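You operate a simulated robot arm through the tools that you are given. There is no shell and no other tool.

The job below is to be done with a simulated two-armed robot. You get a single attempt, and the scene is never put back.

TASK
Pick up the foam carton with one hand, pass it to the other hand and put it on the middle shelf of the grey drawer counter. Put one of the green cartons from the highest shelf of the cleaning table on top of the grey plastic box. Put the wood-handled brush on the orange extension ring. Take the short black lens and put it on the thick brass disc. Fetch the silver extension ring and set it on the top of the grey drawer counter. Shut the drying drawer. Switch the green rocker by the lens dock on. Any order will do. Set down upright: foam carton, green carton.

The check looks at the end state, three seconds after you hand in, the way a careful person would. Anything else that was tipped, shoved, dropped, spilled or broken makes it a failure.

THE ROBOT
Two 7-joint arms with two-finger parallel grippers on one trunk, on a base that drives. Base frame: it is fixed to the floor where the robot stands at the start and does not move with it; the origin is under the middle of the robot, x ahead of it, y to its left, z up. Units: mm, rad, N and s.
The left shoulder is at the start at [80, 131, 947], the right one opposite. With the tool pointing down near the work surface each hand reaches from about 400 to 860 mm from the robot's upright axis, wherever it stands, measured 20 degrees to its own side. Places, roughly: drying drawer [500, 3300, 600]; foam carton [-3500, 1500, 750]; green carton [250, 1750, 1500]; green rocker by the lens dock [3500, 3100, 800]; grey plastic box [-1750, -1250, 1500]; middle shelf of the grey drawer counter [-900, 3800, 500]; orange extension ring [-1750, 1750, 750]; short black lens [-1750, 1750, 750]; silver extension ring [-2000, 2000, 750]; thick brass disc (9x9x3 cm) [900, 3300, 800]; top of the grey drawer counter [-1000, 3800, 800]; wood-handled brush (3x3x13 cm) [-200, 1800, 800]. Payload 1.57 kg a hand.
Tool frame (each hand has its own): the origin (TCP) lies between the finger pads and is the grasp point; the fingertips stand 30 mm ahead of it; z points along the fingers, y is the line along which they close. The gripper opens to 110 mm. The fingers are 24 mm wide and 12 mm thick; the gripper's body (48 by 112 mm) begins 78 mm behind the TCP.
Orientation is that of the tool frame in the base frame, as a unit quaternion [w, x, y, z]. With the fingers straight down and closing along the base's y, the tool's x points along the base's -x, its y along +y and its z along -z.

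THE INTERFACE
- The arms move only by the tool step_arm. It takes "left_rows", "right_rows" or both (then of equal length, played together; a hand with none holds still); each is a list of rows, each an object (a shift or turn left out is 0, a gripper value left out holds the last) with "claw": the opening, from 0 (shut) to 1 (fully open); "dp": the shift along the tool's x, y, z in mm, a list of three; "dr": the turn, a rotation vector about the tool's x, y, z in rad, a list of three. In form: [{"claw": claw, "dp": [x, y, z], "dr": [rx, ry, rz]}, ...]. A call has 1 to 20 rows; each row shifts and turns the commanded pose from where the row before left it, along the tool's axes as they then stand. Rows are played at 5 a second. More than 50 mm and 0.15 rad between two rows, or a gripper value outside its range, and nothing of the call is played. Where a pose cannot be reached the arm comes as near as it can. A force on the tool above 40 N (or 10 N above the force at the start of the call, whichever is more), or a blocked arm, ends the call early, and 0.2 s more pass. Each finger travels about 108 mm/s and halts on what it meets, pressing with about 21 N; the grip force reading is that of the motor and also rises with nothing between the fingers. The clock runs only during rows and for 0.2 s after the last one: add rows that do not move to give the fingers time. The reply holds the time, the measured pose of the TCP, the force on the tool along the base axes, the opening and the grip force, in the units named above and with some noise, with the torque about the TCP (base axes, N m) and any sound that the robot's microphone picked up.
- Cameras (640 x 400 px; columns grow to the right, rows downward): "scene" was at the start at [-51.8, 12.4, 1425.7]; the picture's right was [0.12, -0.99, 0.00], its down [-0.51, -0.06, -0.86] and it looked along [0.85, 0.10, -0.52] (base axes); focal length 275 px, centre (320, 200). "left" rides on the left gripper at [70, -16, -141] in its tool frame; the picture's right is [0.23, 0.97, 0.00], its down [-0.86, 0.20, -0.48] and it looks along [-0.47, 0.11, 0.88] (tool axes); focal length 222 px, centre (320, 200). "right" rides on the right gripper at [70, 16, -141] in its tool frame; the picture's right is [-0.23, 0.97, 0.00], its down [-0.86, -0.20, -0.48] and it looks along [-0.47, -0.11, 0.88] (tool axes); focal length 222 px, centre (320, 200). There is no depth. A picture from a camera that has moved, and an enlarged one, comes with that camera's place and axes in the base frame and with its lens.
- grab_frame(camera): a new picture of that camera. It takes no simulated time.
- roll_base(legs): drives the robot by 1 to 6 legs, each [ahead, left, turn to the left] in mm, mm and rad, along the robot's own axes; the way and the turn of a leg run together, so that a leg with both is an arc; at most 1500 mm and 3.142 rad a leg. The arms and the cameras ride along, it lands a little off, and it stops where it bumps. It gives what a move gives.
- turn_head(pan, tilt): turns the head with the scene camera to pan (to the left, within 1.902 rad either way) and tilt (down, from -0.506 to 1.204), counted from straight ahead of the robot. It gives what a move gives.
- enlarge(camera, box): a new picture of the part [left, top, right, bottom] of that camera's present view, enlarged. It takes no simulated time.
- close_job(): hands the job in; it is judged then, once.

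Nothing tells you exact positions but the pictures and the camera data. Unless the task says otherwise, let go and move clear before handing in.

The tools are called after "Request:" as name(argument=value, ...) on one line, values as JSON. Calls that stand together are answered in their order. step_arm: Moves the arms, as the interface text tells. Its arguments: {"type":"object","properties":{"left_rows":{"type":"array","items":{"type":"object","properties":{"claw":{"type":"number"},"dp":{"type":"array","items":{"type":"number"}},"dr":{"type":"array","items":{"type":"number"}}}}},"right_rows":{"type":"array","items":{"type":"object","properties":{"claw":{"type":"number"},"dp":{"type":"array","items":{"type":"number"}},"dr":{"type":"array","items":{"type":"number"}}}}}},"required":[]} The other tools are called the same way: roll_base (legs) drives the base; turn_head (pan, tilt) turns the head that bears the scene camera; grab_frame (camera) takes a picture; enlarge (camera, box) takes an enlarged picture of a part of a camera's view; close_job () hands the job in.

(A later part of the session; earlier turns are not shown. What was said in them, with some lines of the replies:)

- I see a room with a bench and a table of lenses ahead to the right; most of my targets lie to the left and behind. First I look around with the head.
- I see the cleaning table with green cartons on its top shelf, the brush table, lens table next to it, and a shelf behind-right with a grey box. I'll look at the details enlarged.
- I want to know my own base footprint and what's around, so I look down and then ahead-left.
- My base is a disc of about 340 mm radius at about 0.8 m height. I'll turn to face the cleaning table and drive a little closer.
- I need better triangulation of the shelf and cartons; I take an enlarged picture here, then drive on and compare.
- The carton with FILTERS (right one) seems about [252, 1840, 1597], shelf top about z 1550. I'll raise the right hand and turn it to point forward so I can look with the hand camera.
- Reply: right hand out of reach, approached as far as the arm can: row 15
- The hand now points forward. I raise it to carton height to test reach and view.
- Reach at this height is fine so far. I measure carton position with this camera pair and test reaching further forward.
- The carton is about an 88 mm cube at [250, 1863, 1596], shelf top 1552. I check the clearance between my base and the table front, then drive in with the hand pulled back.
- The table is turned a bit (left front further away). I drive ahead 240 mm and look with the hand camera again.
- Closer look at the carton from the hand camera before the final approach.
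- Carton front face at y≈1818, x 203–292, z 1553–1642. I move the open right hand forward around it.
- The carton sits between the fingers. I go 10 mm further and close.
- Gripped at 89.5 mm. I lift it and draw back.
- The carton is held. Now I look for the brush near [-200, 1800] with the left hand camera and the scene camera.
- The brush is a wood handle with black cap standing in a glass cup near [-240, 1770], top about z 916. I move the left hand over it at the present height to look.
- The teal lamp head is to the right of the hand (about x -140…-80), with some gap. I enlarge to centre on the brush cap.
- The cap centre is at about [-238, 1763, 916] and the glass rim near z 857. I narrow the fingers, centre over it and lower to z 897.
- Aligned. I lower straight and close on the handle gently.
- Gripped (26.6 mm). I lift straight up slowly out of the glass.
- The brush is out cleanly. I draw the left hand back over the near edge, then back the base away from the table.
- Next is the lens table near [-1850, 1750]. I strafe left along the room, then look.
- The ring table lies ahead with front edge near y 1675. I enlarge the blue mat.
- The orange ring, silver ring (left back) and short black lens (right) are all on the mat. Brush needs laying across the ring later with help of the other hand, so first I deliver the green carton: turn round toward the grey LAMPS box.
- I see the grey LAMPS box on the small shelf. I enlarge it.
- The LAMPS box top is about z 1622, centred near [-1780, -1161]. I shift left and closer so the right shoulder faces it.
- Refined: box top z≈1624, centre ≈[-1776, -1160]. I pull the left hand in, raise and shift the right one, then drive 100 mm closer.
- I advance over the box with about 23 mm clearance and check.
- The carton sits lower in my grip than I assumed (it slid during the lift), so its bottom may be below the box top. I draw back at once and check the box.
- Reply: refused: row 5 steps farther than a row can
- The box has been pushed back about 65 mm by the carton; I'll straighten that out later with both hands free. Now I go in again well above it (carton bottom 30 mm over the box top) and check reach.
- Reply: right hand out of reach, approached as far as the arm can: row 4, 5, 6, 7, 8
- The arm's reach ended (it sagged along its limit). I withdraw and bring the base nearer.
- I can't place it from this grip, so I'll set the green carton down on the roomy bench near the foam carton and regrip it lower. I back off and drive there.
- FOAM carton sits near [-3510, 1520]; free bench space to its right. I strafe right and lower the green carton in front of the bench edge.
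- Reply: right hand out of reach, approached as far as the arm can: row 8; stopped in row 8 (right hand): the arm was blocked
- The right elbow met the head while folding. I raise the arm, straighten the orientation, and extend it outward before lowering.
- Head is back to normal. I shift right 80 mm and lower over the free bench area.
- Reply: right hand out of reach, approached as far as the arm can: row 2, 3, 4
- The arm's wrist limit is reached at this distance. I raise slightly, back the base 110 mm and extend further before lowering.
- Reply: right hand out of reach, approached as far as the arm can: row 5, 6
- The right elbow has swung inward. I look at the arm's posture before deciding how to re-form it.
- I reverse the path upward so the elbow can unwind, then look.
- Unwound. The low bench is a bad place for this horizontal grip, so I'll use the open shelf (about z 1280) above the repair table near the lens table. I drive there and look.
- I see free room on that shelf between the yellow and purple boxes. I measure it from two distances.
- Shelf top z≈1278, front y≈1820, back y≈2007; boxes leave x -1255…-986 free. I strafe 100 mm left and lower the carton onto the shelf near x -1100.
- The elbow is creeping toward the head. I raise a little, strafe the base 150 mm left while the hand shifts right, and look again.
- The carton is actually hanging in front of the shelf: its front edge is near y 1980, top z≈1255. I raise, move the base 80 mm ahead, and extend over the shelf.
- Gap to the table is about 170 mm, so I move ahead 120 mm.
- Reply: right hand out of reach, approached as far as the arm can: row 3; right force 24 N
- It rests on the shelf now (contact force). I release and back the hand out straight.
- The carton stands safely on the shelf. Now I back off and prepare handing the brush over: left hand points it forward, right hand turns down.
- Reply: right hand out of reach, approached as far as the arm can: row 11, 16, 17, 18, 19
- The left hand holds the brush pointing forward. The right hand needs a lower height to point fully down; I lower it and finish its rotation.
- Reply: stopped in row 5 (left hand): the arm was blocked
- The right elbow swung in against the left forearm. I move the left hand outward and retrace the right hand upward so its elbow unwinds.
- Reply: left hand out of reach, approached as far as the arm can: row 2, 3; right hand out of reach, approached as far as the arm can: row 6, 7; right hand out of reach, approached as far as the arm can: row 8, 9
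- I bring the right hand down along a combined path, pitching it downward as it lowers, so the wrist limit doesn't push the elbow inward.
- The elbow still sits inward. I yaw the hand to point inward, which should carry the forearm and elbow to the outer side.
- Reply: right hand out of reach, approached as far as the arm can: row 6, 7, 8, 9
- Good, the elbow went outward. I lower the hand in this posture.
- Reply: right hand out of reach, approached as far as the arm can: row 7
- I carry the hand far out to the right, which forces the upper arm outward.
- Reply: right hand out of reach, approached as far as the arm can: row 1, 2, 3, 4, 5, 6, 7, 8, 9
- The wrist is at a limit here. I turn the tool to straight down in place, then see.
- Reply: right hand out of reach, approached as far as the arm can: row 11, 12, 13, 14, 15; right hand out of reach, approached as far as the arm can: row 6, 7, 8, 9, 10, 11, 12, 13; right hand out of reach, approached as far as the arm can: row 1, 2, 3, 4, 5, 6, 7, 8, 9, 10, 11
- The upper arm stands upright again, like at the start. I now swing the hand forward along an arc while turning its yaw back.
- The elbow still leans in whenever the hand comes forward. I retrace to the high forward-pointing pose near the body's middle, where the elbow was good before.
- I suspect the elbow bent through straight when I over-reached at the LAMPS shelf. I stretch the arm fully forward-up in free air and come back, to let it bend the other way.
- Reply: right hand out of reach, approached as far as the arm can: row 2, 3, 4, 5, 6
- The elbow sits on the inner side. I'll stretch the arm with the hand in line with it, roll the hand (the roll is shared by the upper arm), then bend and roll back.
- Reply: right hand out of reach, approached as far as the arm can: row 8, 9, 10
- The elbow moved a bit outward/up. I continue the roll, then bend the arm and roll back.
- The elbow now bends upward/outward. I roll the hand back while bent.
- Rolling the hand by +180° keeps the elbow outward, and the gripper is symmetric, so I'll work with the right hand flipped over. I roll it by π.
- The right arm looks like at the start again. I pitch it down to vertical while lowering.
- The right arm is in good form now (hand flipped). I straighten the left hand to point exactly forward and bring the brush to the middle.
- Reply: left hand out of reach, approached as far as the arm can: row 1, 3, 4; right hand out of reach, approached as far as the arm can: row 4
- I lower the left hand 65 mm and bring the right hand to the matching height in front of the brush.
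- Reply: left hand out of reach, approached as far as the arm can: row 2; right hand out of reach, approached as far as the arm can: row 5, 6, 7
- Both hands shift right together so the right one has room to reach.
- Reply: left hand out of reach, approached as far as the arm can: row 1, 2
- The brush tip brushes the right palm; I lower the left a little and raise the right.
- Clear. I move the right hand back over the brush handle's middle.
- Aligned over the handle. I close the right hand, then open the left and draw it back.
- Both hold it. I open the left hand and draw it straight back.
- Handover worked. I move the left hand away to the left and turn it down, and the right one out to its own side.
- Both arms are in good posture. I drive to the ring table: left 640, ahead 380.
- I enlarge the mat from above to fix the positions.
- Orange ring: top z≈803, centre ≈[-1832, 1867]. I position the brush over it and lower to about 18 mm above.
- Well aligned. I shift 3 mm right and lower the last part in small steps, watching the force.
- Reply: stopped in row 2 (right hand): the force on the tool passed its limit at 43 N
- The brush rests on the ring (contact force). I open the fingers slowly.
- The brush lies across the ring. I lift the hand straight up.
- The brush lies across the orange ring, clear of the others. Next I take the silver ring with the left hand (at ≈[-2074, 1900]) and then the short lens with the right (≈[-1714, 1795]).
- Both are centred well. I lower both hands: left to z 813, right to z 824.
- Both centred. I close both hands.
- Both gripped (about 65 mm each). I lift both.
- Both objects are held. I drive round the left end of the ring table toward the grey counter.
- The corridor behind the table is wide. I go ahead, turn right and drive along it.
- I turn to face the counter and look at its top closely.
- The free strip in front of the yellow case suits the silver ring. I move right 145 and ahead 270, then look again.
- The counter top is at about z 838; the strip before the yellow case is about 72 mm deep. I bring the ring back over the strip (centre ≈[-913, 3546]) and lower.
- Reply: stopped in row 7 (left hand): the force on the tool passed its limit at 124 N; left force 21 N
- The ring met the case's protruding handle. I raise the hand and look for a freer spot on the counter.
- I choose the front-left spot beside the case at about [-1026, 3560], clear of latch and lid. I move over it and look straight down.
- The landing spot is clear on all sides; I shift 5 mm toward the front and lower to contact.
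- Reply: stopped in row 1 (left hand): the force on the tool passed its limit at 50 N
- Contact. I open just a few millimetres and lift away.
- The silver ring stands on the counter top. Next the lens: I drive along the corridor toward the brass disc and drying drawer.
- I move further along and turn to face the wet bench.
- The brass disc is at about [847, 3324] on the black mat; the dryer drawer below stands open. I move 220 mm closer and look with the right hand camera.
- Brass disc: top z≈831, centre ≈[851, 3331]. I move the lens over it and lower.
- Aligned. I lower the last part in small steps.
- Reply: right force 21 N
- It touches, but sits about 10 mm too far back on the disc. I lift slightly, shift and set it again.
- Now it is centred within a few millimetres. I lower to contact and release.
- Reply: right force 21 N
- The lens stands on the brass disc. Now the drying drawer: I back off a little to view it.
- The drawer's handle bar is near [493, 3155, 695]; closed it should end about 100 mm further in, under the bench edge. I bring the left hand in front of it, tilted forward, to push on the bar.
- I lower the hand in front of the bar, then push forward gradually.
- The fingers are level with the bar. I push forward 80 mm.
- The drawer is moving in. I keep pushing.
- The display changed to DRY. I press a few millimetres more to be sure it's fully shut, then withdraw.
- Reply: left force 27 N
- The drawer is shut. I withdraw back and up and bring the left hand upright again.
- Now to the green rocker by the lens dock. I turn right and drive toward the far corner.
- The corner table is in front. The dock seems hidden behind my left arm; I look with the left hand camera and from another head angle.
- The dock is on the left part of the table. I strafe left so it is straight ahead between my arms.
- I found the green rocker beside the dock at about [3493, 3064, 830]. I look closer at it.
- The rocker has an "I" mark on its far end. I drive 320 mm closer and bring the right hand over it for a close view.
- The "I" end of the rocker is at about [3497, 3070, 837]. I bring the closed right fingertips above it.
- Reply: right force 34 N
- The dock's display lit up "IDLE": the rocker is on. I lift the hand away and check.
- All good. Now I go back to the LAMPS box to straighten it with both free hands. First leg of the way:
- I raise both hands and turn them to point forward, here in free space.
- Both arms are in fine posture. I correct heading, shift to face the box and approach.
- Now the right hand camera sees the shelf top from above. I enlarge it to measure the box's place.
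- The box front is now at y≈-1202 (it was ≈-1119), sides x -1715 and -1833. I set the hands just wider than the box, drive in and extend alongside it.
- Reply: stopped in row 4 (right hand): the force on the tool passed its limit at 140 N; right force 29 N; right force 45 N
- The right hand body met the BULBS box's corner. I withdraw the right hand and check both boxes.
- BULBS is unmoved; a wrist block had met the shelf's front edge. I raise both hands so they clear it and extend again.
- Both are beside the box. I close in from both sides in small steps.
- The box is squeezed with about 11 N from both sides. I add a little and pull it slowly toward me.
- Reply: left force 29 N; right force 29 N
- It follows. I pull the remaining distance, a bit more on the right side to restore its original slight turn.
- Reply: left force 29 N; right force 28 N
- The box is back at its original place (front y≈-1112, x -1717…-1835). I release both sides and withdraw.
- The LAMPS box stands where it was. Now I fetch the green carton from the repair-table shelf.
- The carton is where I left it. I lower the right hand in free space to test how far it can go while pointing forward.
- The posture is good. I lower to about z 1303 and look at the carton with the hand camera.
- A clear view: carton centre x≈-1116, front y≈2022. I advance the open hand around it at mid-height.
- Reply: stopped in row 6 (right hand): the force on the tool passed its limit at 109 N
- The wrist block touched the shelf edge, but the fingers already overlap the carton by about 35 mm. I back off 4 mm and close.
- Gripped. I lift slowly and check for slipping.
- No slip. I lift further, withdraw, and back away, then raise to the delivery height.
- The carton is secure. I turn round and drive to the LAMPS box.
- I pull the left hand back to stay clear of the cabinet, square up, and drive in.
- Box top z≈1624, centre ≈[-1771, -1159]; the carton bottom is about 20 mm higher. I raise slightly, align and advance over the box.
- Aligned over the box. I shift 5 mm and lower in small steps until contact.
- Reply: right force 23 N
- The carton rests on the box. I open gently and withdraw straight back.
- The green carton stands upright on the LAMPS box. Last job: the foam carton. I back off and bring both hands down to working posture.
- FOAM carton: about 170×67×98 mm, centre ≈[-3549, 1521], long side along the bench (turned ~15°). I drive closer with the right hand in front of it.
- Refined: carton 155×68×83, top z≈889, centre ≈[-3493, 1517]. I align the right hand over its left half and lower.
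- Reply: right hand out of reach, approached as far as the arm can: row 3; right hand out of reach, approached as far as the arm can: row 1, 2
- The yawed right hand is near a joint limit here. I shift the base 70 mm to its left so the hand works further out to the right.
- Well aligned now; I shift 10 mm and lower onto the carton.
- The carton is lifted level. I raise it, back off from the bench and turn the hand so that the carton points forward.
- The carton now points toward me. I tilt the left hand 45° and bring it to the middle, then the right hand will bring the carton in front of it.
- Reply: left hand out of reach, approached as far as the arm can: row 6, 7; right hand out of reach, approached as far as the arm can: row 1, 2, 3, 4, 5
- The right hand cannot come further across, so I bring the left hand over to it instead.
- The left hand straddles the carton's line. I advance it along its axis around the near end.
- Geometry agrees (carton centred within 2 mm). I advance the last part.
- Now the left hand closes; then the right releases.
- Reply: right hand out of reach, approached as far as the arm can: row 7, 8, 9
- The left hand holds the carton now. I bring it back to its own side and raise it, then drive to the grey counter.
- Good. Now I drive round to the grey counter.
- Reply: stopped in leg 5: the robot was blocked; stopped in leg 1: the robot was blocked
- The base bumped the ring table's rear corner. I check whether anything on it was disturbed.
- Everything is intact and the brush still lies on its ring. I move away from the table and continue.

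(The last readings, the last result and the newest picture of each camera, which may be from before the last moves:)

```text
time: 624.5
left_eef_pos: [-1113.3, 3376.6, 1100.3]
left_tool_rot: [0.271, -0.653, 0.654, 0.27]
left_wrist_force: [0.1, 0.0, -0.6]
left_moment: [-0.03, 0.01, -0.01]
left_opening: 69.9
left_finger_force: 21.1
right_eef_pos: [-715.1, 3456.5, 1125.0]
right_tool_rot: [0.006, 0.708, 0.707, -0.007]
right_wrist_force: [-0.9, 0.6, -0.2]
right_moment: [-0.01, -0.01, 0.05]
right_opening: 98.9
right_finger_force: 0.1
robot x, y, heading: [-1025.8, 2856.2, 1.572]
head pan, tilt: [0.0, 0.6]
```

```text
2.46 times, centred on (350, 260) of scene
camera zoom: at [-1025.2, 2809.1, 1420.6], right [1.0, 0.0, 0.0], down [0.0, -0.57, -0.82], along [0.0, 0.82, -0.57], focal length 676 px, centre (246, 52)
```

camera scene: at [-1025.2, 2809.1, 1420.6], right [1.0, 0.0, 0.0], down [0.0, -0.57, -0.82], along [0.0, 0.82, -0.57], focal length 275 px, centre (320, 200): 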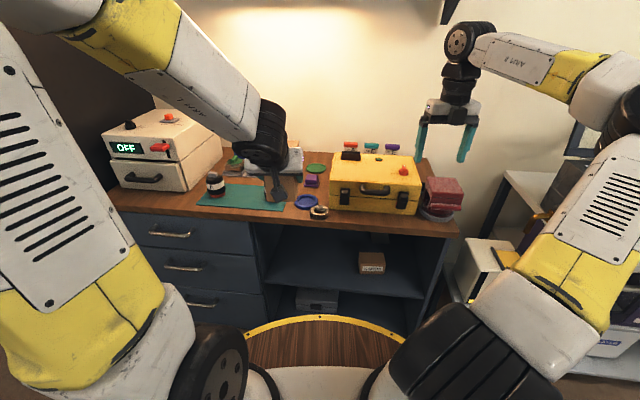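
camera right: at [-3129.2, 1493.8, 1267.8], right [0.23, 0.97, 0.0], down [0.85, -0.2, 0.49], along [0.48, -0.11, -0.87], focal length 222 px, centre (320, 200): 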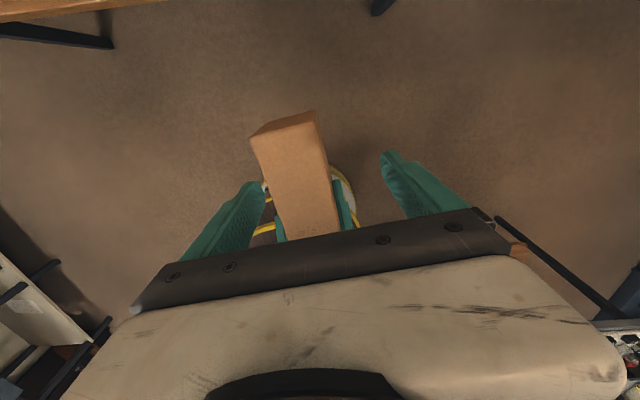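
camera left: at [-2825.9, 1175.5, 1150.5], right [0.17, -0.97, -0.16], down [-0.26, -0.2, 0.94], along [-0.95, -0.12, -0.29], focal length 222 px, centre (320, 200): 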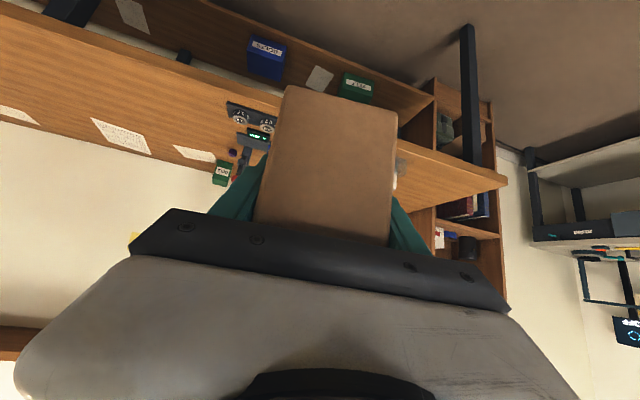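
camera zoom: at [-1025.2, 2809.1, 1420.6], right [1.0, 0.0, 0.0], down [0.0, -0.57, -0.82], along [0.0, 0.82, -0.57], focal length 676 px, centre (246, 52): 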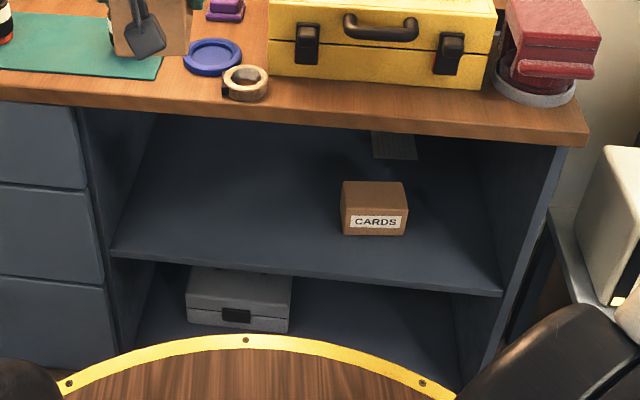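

The middle shelf is free left of CARDS: shelf z≈490, front edge y≈3530 there. I back off a bit, shift, and lower the carton in front of the opening.

Request:
roll_base(legs=[[-95, 0, 0], [0, -95, 0]])

Request:
step_arm(left_rows=[{"dp": [-28.3, 0, 28.3]}, {"dp": [-28.3, 0, 28.3]}, {"dp": [28.3, 0, 28.3]}, {"dp": [28.3, 0, 28.3]}, {"dp": [28.3, 0, 28.3]}, {"dp": [28.3, 0, 28.3]}, {"dp": [28.3, 0, 28.3]}, {"dp": [28.3, 0, 28.3]}, {}])

Request:
grab_frame(camera="scene")

Request:
grab_frame(camera="left")

```text
time: 626.3
left_eef_pos: [-1019.3, 3280.7, 1100.5]
left_tool_rot: [0.271, -0.653, 0.653, 0.271]
left_wrist_force: [0.3, 0.0, -1.5]
left_moment: [-0.05, 0.03, -0.01]
left_opening: 69.6
left_finger_force: 21.6
right_eef_pos: [-620.0, 3361.7, 1125.1]
right_tool_rot: [0.005, 0.709, 0.705, -0.006]
right_wrist_force: [-0.2, -1.1, -0.4]
right_moment: [-0.02, 0.01, 0.01]
right_opening: 99.1
right_finger_force: 0.1
robot x, y, heading: [-927.4, 2762.6, 1.57]
head pan, tilt: [0.0, 0.6]
```

```text
time: 628.3
left_eef_pos: [-1017.7, 3361.2, 858.8]
left_tool_rot: [-0.271, 0.654, -0.653, -0.27]
left_wrist_force: [0.0, -0.5, -0.7]
left_moment: [-0.03, 0.03, -0.02]
left_opening: 69.6
left_finger_force: 21.0
right_eef_pos: [-620.7, 3361.2, 1125.9]
right_tool_rot: [0.004, 0.709, 0.705, -0.006]
right_wrist_force: [0.2, 0.4, 0.4]
right_moment: [0.01, 0.03, 0.0]
right_opening: 99.2
right_finger_force: 0.1
robot x, y, heading: [-927.5, 2765.2, 1.573]
head pan, tilt: [0.0, 0.6]
```

```text
taken
camera scene: at [-930.6, 2713.7, 1420.6], right [1.0, 0.0, 0.0], down [0.0, -0.57, -0.82], along [0.0, 0.82, -0.57], focal length 275 px, centre (320, 200)
```

scene: 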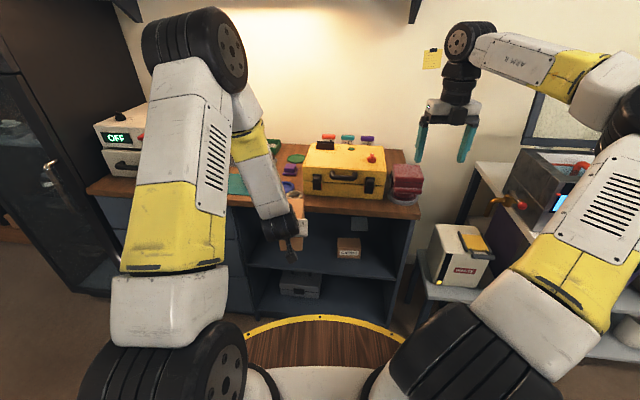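

```text
taken
camera left: at [-1003.2, 3212.7, 909.2], right [-0.97, -0.16, -0.16], down [-0.2, 0.27, 0.94], along [-0.11, 0.95, -0.29], focal length 222 px, centre (320, 200)
```

left: 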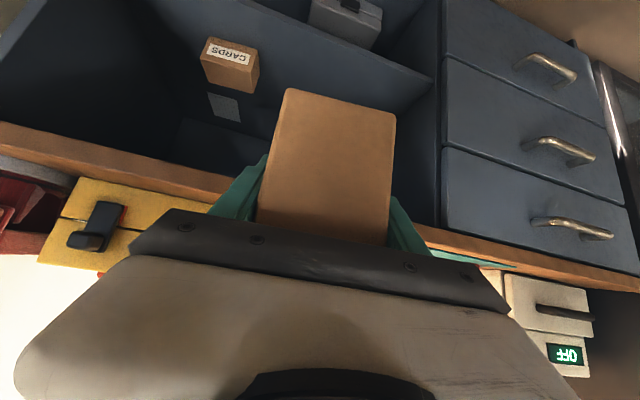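

Request:
step_arm(left_rows=[{"dp": [29.7, 0, 29.7]}, {"dp": [29.7, 0, 29.7]}, {"dp": [29.7, 0, 29.7]}, {"dp": [29.7, 0, 29.7]}, {}])

Request:
grab_frame(camera="scene")

Request:
grab_frame(camera="left")

```text
time: 629.5
left_eef_pos: [-1018.6, 3362.3, 691.2]
left_tool_rot: [0.271, -0.653, 0.654, 0.27]
left_wrist_force: [-0.3, -0.1, -1.5]
left_moment: [-0.06, -0.01, -0.02]
left_opening: 70.0
left_finger_force: 20.6
right_eef_pos: [-620.3, 3362.0, 1125.4]
right_tool_rot: [0.006, 0.708, 0.706, -0.007]
right_wrist_force: [-0.1, 0.0, 0.6]
right_moment: [0.02, 0.0, -0.05]
right_opening: 98.8
right_finger_force: 0.1
robot x, y, heading: [-927.7, 2765.2, 1.574]
head pan, tilt: [0.0, 0.6]
```

```text
taken
camera scene: at [-930.6, 2713.7, 1420.6], right [1.0, 0.0, 0.0], down [0.0, -0.57, -0.82], along [0.0, 0.82, -0.57], focal length 275 px, centre (320, 200)
```

scene: 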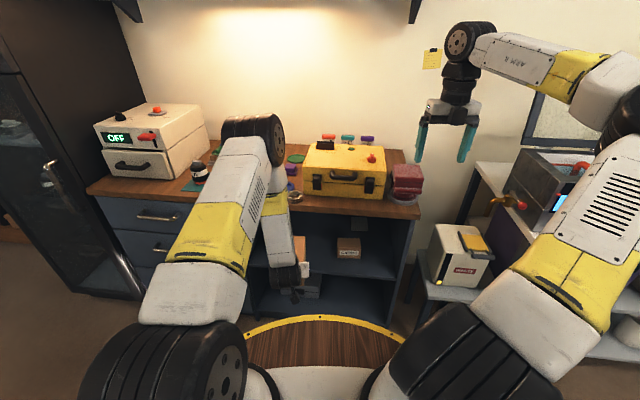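

```text
taken
camera left: at [-1003.3, 3213.6, 740.8], right [-0.97, -0.16, -0.16], down [-0.2, 0.27, 0.94], along [-0.11, 0.95, -0.29], focal length 222 px, centre (320, 200)
```

left: 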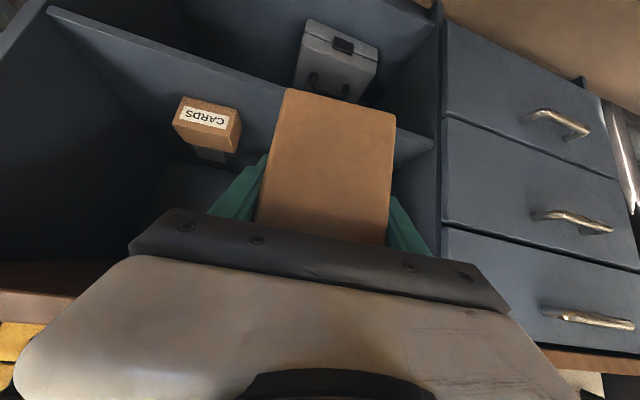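

Request:
step_arm(left_rows=[{"dp": [29, 0, 29]}, {"dp": [29, 0, 29]}, {"dp": [29, 0, 29]}, {}])

Request:
grab_frame(camera="left")

Request:
enlarge(camera="scene", box=[200, 180, 440, 330])

```text
time: 630.5
left_eef_pos: [-1017.9, 3361.9, 568.7]
left_tool_rot: [0.272, -0.653, 0.653, 0.27]
left_wrist_force: [-0.4, -0.5, -1.6]
left_moment: [-0.05, -0.01, 0.01]
left_opening: 69.8
left_finger_force: 20.8
right_eef_pos: [-620.4, 3361.5, 1124.7]
right_tool_rot: [0.006, 0.708, 0.706, -0.005]
right_wrist_force: [0.0, -0.6, 1.9]
right_moment: [-0.01, -0.03, -0.03]
right_opening: 99.1
right_finger_force: 0.1
robot x, y, heading: [-928.5, 2762.9, 1.576]
head pan, tilt: [0.0, 0.6]
```

```text
taken
camera left: at [-1002.7, 3213.4, 618.4], right [-0.97, -0.16, -0.16], down [-0.2, 0.27, 0.94], along [-0.11, 0.95, -0.29], focal length 222 px, centre (320, 200)
```

left: 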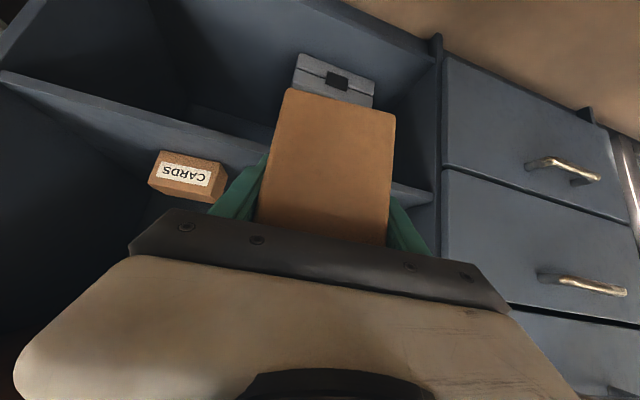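

```text
2.67 times, centred on (320, 255) of scene
camera zoom: at [-930.6, 2713.7, 1420.6], right [1.0, 0.0, 0.0], down [0.0, -0.57, -0.82], along [0.0, 0.82, -0.57], focal length 732 px, centre (320, 53)
```

zoom: 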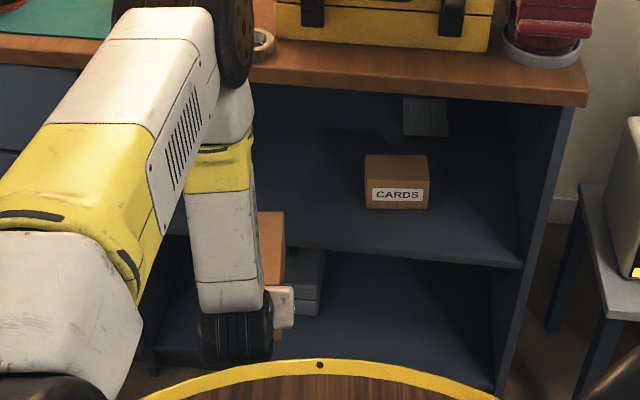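

The carton is at opening height. I extend the arm into the opening first, keeping the forearm clear of the counter edge.

Request:
step_arm(left_rows=[{"dp": [-28.3, 0, 28.3]}, {"dp": [-28.3, 0, 28.3]}, {"dp": [-28.3, 0, 28.3]}, {}])

Request:
grab_frame(camera="left")

Request:
grab_frame(camera="scene")

```text
time: 631.5
left_eef_pos: [-1018.3, 3481.4, 568.0]
left_tool_rot: [0.271, -0.653, 0.654, 0.27]
left_wrist_force: [-0.4, 0.6, -1.9]
left_moment: [-0.06, 0.01, -0.01]
left_opening: 69.7
left_finger_force: 20.9
right_eef_pos: [-619.6, 3362.8, 1124.8]
right_tool_rot: [0.005, 0.709, 0.706, -0.005]
right_wrist_force: [0.2, -1.4, -0.1]
right_moment: [-0.01, -0.02, -0.02]
right_opening: 99.0
right_finger_force: 0.0
robot x, y, heading: [-924.7, 2761.8, 1.57]
head pan, tilt: [0.0, 0.6]
```

```text
taken
camera left: at [-1003.3, 3333.8, 617.7], right [-0.97, -0.16, -0.16], down [-0.2, 0.27, 0.94], along [-0.11, 0.95, -0.29], focal length 222 px, centre (320, 200)
```

left: 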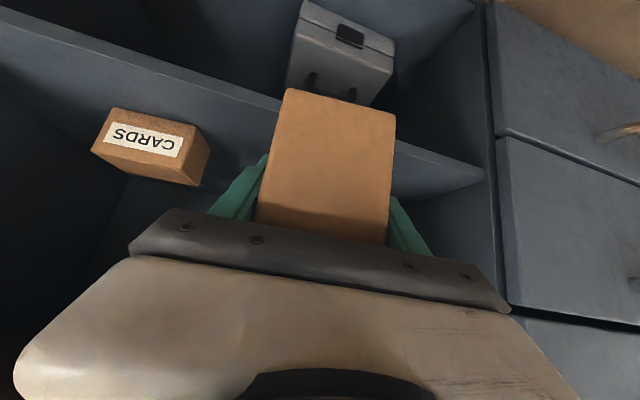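

```text
taken
camera scene: at [-930.6, 2713.7, 1420.6], right [1.0, 0.0, 0.0], down [0.0, -0.57, -0.82], along [0.0, 0.82, -0.57], focal length 275 px, centre (320, 200)
```

scene: 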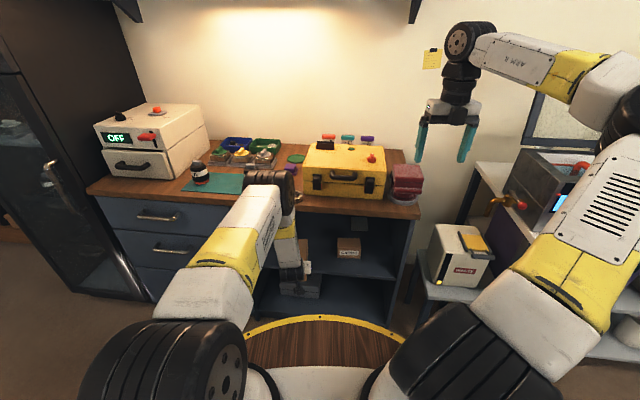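

I drive the base 118 mm ahead to carry the carton in.

Request:
roll_base(legs=[[118, 0, 0]])

Request:
grab_frame(camera="left")

Request:
grab_frame(camera="scene")

```text
time: 632.8
left_eef_pos: [-1016.8, 3599.9, 568.3]
left_tool_rot: [-0.271, 0.653, -0.653, -0.27]
left_wrist_force: [-0.2, -0.1, -1.0]
left_moment: [-0.04, 0.0, 0.0]
left_opening: 69.8
left_finger_force: 21.4
right_eef_pos: [-619.6, 3480.9, 1125.3]
right_tool_rot: [0.005, 0.708, 0.706, -0.006]
right_wrist_force: [0.0, 0.3, 0.6]
right_moment: [0.0, -0.01, -0.03]
right_opening: 99.1
right_finger_force: 0.0
robot x, y, heading: [-931.3, 2882.4, 1.57]
head pan, tilt: [0.0, 0.6]
```

```text
taken
camera left: at [-1002.9, 3452.6, 617.6], right [-0.97, -0.16, -0.16], down [-0.2, 0.27, 0.94], along [-0.11, 0.95, -0.29], focal length 222 px, centre (320, 200)
```

left: 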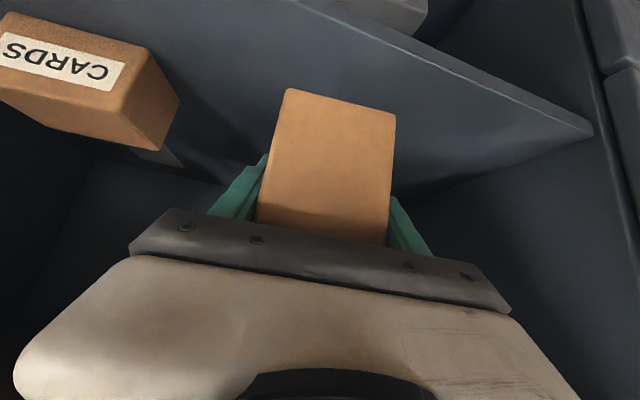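

```text
taken
camera scene: at [-930.6, 2832.9, 1420.6], right [1.0, 0.0, 0.0], down [0.0, -0.57, -0.82], along [0.0, 0.82, -0.57], focal length 275 px, centre (320, 200)
```

scene: 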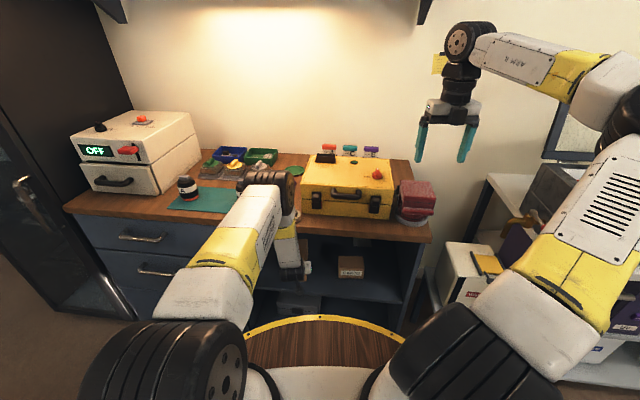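

The carton hangs over the shelf. I lower it gently to contact.

Request:
step_arm(left_rows=[{"dp": [7, 0, 7]}, {"dp": [5, 0, 5]}, {}])

Request:
step_arm(left_rows=[{"dp": [2.8, 0, 2.8]}, {"dp": [2.1, 0, 2.1]}, {}])

Request:
step_arm(left_rows=[{"dp": [2.1, 0, 2.1]}, {"dp": [2.1, 0, 2.1]}, {}])

Request:
grab_frame(camera="left")

```text
time: 633.6
left_eef_pos: [-1017.7, 3600.4, 550.6]
left_tool_rot: [0.271, -0.653, 0.654, 0.27]
left_wrist_force: [0.0, -0.1, -1.2]
left_moment: [-0.08, 0.02, -0.03]
left_opening: 69.7
left_finger_force: 20.6
right_eef_pos: [-620.1, 3481.7, 1124.5]
right_tool_rot: [0.004, 0.708, 0.706, -0.006]
right_wrist_force: [0.2, 0.4, -0.2]
right_moment: [0.0, 0.0, 0.02]
right_opening: 99.1
right_finger_force: 0.1
robot x, y, heading: [-929.2, 2882.5, 1.57]
head pan, tilt: [0.0, 0.6]
```

```text
time: 634.4
left_eef_pos: [-1018.4, 3602.6, 543.7]
left_tool_rot: [-0.271, 0.653, -0.653, -0.27]
left_wrist_force: [-0.1, -0.1, -1.3]
left_moment: [-0.06, 0.0, -0.02]
left_opening: 69.8
left_finger_force: 21.3
right_eef_pos: [-620.6, 3480.7, 1125.2]
right_tool_rot: [0.005, 0.708, 0.706, -0.006]
right_wrist_force: [-0.2, -0.1, -0.4]
right_moment: [0.01, 0.01, -0.05]
right_opening: 99.2
right_finger_force: 0.1
robot x, y, heading: [-929.7, 2881.9, 1.567]
head pan, tilt: [0.0, 0.6]
```

```text
time: 635.2
left_eef_pos: [-1017.9, 3601.2, 535.8]
left_tool_rot: [0.272, -0.653, 0.654, 0.269]
left_wrist_force: [-0.4, -0.6, -0.7]
left_moment: [-0.07, 0.02, 0.03]
left_opening: 69.9
left_finger_force: 21.0
right_eef_pos: [-617.7, 3481.0, 1125.3]
right_tool_rot: [0.005, 0.708, 0.706, -0.006]
right_wrist_force: [-0.3, 0.1, 0.3]
right_moment: [0.02, 0.01, 0.01]
right_opening: 99.1
right_finger_force: 0.0
robot x, y, heading: [-931.8, 2884.4, 1.57]
head pan, tilt: [0.0, 0.6]
```

```text
taken
camera left: at [-1002.5, 3452.4, 587.4], right [-0.97, -0.16, -0.16], down [-0.2, 0.27, 0.94], along [-0.11, 0.95, -0.29], focal length 222 px, centre (320, 200)
```

left: 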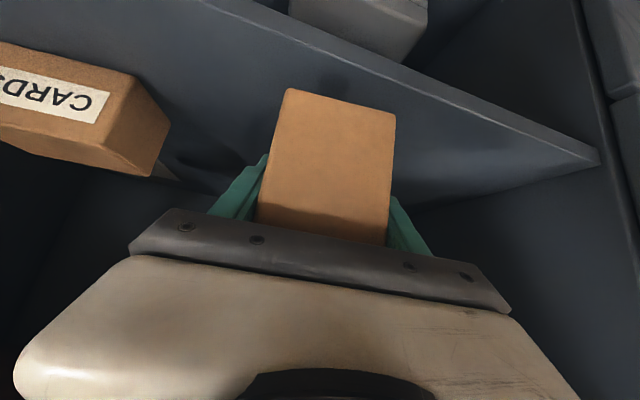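

Request:
step_arm(left_rows=[{"dp": [2.8, 0, 2.8]}, {"dp": [2.1, 0, 2.1]}, {}])

Request:
step_arm(left_rows=[{"dp": [2.1, 0, 2.1]}, {"dp": [2.1, 0, 2.1]}, {}])

Request:
step_arm(left_rows=[{"dp": [2.1, 0, 2.1]}, {"dp": [2.1, 0, 2.1]}, {}])

Request:
grab_frame(camera="left")

```text
time: 636.0
left_eef_pos: [-1018.3, 3602.7, 531.6]
left_tool_rot: [-0.27, 0.654, -0.653, -0.271]
left_wrist_force: [-0.7, -0.2, -2.1]
left_moment: [-0.1, 0.0, 0.01]
left_opening: 69.7
left_finger_force: 21.0
right_eef_pos: [-619.8, 3480.2, 1124.2]
right_tool_rot: [0.004, 0.708, 0.706, -0.006]
right_wrist_force: [0.4, 0.1, -0.7]
right_moment: [0.03, -0.02, 0.0]
right_opening: 98.8
right_finger_force: 0.1
robot x, y, heading: [-929.6, 2883.4, 1.569]
head pan, tilt: [0.0, 0.6]
```

```text
time: 636.8
left_eef_pos: [-1019.6, 3601.0, 524.8]
left_tool_rot: [0.27, -0.653, 0.654, 0.27]
left_wrist_force: [0.2, 0.3, -0.9]
left_moment: [-0.02, 0.01, 0.0]
left_opening: 70.0
left_finger_force: 21.3
right_eef_pos: [-618.5, 3480.4, 1124.7]
right_tool_rot: [0.005, 0.708, 0.706, -0.006]
right_wrist_force: [0.4, 0.1, -0.2]
right_moment: [0.02, 0.0, 0.04]
right_opening: 99.0
right_finger_force: 0.1
robot x, y, heading: [-934.2, 2882.7, 1.567]
head pan, tilt: [0.0, 0.6]
```

```text
time: 637.6
left_eef_pos: [-1017.9, 3602.4, 519.5]
left_tool_rot: [0.271, -0.653, 0.654, 0.27]
left_wrist_force: [0.1, -0.3, -1.6]
left_moment: [-0.08, -0.01, 0.01]
left_opening: 69.7
left_finger_force: 21.3
right_eef_pos: [-619.7, 3480.9, 1124.7]
right_tool_rot: [0.005, 0.708, 0.706, -0.007]
right_wrist_force: [-0.1, 0.3, -0.5]
right_moment: [0.02, -0.02, 0.0]
right_opening: 99.2
right_finger_force: 0.2
robot x, y, heading: [-927.4, 2881.9, 1.57]
head pan, tilt: [0.0, 0.6]
```

```text
taken
camera left: at [-1003.1, 3452.4, 569.1], right [-0.97, -0.16, -0.16], down [-0.2, 0.27, 0.94], along [-0.11, 0.95, -0.29], focal length 222 px, centre (320, 200)
```

left: 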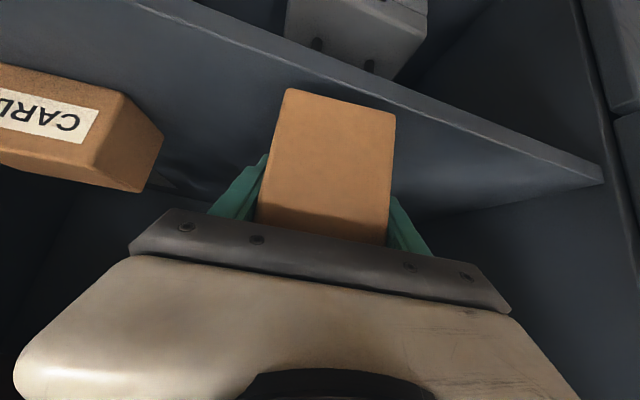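

The shelf lies lower and a little further back than thought (front ≈y 3572, z≈437). I extend the arm 38 mm deeper before lowering further.

Request:
step_arm(left_rows=[{"dp": [-13.5, 0, 13.5]}, {"dp": [-13.5, 0, 13.5]}, {"dp": [7, 0, 7]}, {"dp": [5, 0, 5]}, {}])

Request:
grab_frame(camera="left")

Request:
enlarge(camera="scene", box=[220, 160, 420, 320])

```text
time: 638.8
left_eef_pos: [-1017.8, 3642.2, 503.8]
left_tool_rot: [0.273, -0.652, 0.652, 0.273]
left_wrist_force: [0.1, 1.1, 22.4]
left_moment: [-0.2, 0.16, 0.11]
left_opening: 69.9
left_finger_force: 20.9
right_eef_pos: [-619.5, 3480.1, 1125.8]
right_tool_rot: [0.004, 0.708, 0.706, -0.006]
right_wrist_force: [-0.5, 0.5, 0.3]
right_moment: [0.01, -0.05, -0.02]
right_opening: 99.0
right_finger_force: 0.0
robot x, y, heading: [-931.9, 2882.4, 1.567]
head pan, tilt: [0.0, 0.6]
```

```text
taken
camera left: at [-1002.7, 3493.0, 553.7], right [-0.97, -0.16, -0.16], down [-0.2, 0.26, 0.94], along [-0.11, 0.95, -0.28], focal length 222 px, centre (320, 200)
```

left: 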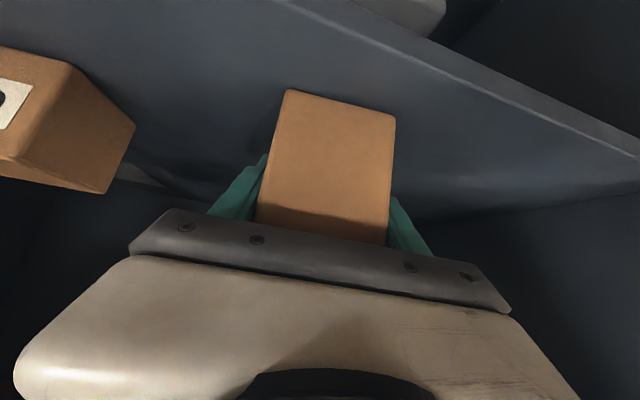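

```text
2.50 times, centred on (320, 240) of scene
camera zoom: at [-930.5, 2832.0, 1420.6], right [1.0, 0.0, 0.0], down [0.0, -0.56, -0.83], along [0.0, 0.83, -0.56], focal length 686 px, centre (320, 100)
```

zoom: 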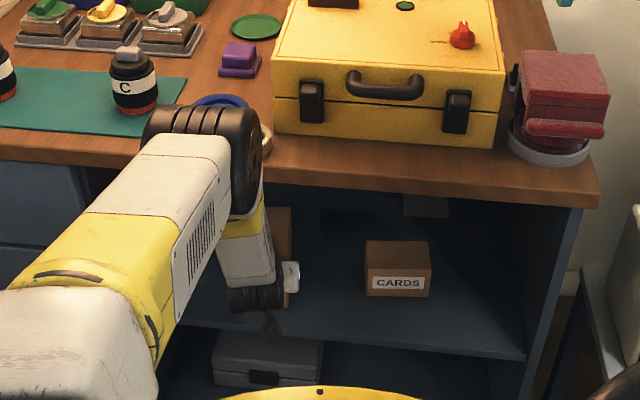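

Contact: the carton stands on the middle shelf. I open gently and withdraw back and up along the tool axis.

Request:
step_arm(left_rows=[{"dp": [-1, 0, -1]}, {"claw": 0.66}, {"claw": 0.7}, {"claw": 0.76}, {"claw": 0.85}, {}, {"dp": [0, 0, -15]}, {"dp": [3, 0, -25]}, {"dp": [5, 0, -30]}, {}])

Request:
grab_frame(camera="left")

```text
time: 641.0
left_eef_pos: [-1018.6, 3584.4, 548.0]
left_tool_rot: [0.271, -0.652, 0.654, 0.27]
left_wrist_force: [0.1, 0.3, -0.5]
left_moment: [-0.03, -0.02, 0.04]
left_opening: 93.6
left_finger_force: 0.1
right_eef_pos: [-620.1, 3481.0, 1126.1]
right_tool_rot: [0.005, 0.709, 0.705, -0.006]
right_wrist_force: [0.2, -0.4, 0.0]
right_moment: [-0.02, -0.02, -0.02]
right_opening: 99.2
right_finger_force: 0.1
robot x, y, heading: [-927.1, 2878.6, 1.569]
head pan, tilt: [0.0, 0.6]
```

```text
taken
camera left: at [-1003.3, 3435.1, 597.0], right [-0.97, -0.16, -0.16], down [-0.2, 0.27, 0.94], along [-0.11, 0.95, -0.29], focal length 222 px, centre (320, 200)
```

left: 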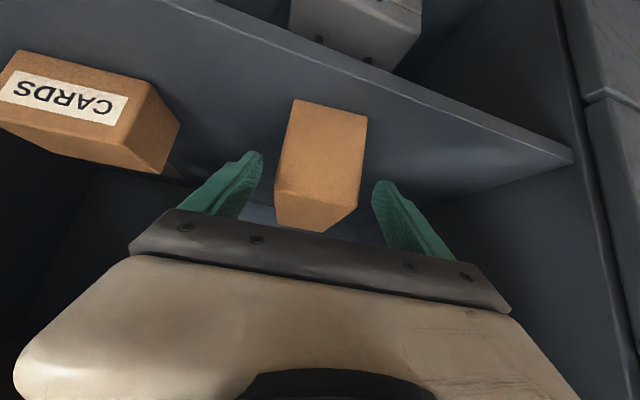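

The foam carton stands on the shelf. I back the base off and raise the left hand.

Request:
roll_base(legs=[[-350, 0, 0]])

Request:
step_arm(left_rows=[{"dp": [-29, 0, -29]}, {"dp": [-29, 0, -29]}, {"dp": [-29, 0, -29]}, {"dp": [-29, 0, -29]}, {"dp": [-29, 0, -29]}, {"dp": [-29, 0, -29]}, {"dp": [-29, 0, -29]}, {"dp": [-29, 0, -29]}, {"dp": [-29, 0, -29]}, {"dp": [-29, 0, -29]}, {"dp": [-29, 0, -29]}, {}])

Request:
grab_frame(camera="scene")

Request:
enlarge(camera="scene", box=[220, 140, 420, 290])

```text
time: 643.2
left_eef_pos: [-1018.5, 3238.1, 546.4]
left_tool_rot: [0.271, -0.653, 0.653, 0.271]
left_wrist_force: [0.7, -0.4, -0.3]
left_moment: [0.03, -0.01, 0.01]
left_opening: 93.5
left_finger_force: 0.1
right_eef_pos: [-618.9, 3133.3, 1124.9]
right_tool_rot: [0.005, 0.708, 0.706, -0.007]
right_wrist_force: [0.0, -0.9, 0.2]
right_moment: [-0.01, -0.03, 0.02]
right_opening: 99.3
right_finger_force: 0.0
robot x, y, heading: [-931.8, 2538.2, 1.575]
head pan, tilt: [0.0, 0.6]
```

```text
time: 645.8
left_eef_pos: [-1019.7, 3237.0, 998.5]
left_tool_rot: [-0.271, 0.654, -0.653, -0.27]
left_wrist_force: [0.4, 0.5, -0.3]
left_moment: [0.0, -0.01, -0.02]
left_opening: 93.6
left_finger_force: 0.0
right_eef_pos: [-618.1, 3133.4, 1124.8]
right_tool_rot: [0.004, 0.709, 0.705, -0.006]
right_wrist_force: [0.4, 0.0, 0.2]
right_moment: [0.02, 0.01, 0.02]
right_opening: 98.7
right_finger_force: 0.1
robot x, y, heading: [-929.8, 2536.4, 1.575]
head pan, tilt: [0.0, 0.6]
```

```text
taken
camera scene: at [-930.6, 2486.4, 1420.6], right [1.0, 0.0, 0.0], down [0.0, -0.57, -0.82], along [0.0, 0.82, -0.57], focal length 275 px, centre (320, 200)
```

scene: 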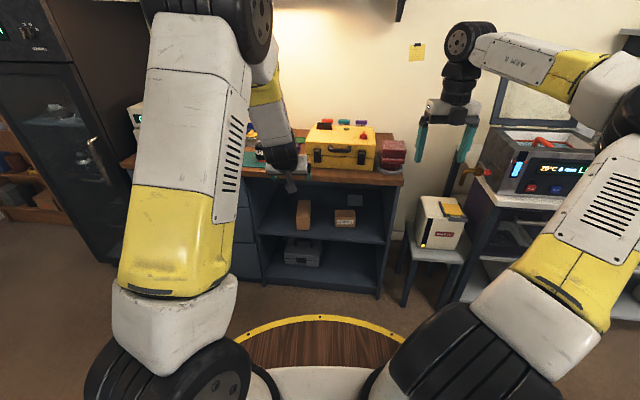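

```text
2.67 times, centred on (320, 215) of scene
camera zoom: at [-930.6, 2486.4, 1420.6], right [1.0, 0.0, 0.0], down [0.0, -0.57, -0.82], along [0.0, 0.82, -0.57], focal length 732 px, centre (320, 160)
```

zoom: 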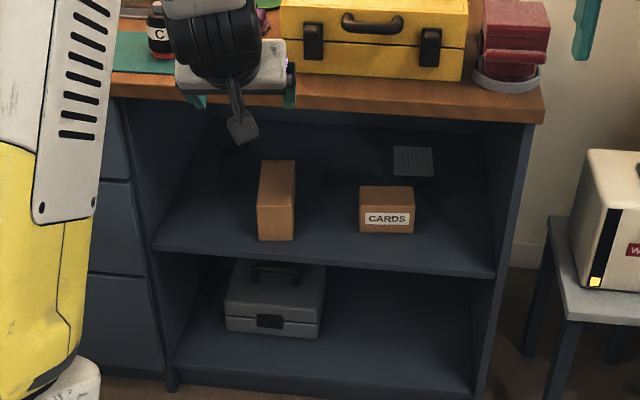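

All placements are done. I take a last look at the counter top by moving the left hand aside.

Request:
step_arm(left_rows=[{"dp": [0, 40, 0]}, {"dp": [0, 40, 0]}, {"dp": [0, 40, 0]}, {"dp": [-28, 0, -28]}, {"dp": [-28, 0, -28]}, {}])

Request:
turn_head(pan=-0.1, tilt=0.45)

Request:
enlarge(camera="scene", box=[200, 120, 420, 280])

```text
time: 647.2
left_eef_pos: [-1138.8, 3237.3, 1077.9]
left_tool_rot: [0.272, -0.652, 0.654, 0.271]
left_wrist_force: [-0.2, 0.1, 0.6]
left_moment: [0.05, -0.01, 0.0]
left_opening: 93.8
left_finger_force: 0.0
right_eef_pos: [-619.2, 3133.9, 1125.1]
right_tool_rot: [0.004, 0.708, 0.706, -0.007]
right_wrist_force: [0.3, 0.3, -0.2]
right_moment: [-0.02, -0.01, 0.0]
right_opening: 99.2
right_finger_force: 0.1
robot x, y, heading: [-925.2, 2534.4, 1.575]
head pan, tilt: [0.0, 0.6]
```

```text
time: 647.9
left_eef_pos: [-1138.9, 3236.3, 1078.6]
left_tool_rot: [0.271, -0.653, 0.654, 0.27]
left_wrist_force: [-0.3, 0.0, -0.4]
left_moment: [-0.01, -0.02, 0.01]
left_opening: 93.4
left_finger_force: 0.0
right_eef_pos: [-619.5, 3134.1, 1124.8]
right_tool_rot: [0.005, 0.708, 0.706, -0.006]
right_wrist_force: [0.0, 0.5, -0.5]
right_moment: [0.0, -0.02, -0.04]
right_opening: 98.9
right_finger_force: 0.0
robot x, y, heading: [-926.6, 2539.9, 1.57]
head pan, tilt: [-0.099, 0.45]
```

```text
2.50 times, centred on (310, 200) of scene
camera zoom: at [-921.6, 2489.4, 1434.1], right [1.0, -0.1, 0.0], down [-0.04, -0.43, -0.9], along [0.09, 0.9, -0.44], focal length 686 px, centre (345, 200)
```

zoom: 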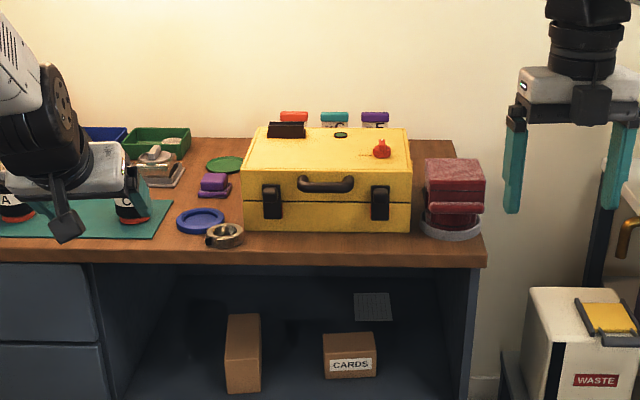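

The silver ring is on the counter top and the foam carton stands on the middle shelf. Every other job is done too, and both hands are empty and clear, so I hand in.

Request:
close_job()

```text
The job is handed in.
```

I finished all seven tasks and handed the job in; no verdict came back. Along the way I also moved one thing that wasn't part of the task.

| Task | Result |
|---|---|
| Foam carton | Picked up with the right hand, passed to the left. It stands upright on the middle shelf of the grey drawer counter, left of CARDS. |
| Green carton | One of the two FILTERS cartons stands upright on the grey LAMPS box. |
| Wood-handled brush | Lies across the orange extension ring. It would have dropped into the ring's hole if stood up. |
| Short black lens | Stands on the brass disc, off-centre by no more than a few millimetres. |
| Silver extension ring | Sits on the counter top, beside the yellow case and close to the front edge. |
| Drying drawer | Shut; the display changed from OPEN to DRY. |
| Green rocker | On; the dock display lit up IDLE. |

These incidents could count against the result:

- **LAMPS box shoved:** on my first try the green carton pushed it back about 80 mm. I pulled it back with both hands to within about 5 mm, but it may not have exactly the slight turn it had before.
- **Green carton's detour:** I couldn't place it from my first grip, so I set it down for a while on the shelf above the repair table. I gripped it lower there and then placed it.
- **Bumps:**
  - The ring hit the yellow case's handle hard.
  - My right wrist hit the edge of the LAMPS shelf and of the shelf above the repair table.
  - My base bumped the rear edge of the ring table.
  - Where I checked afterwards (yellow case, LAMPS shelf, ring table), I saw nothing tipped or moved.
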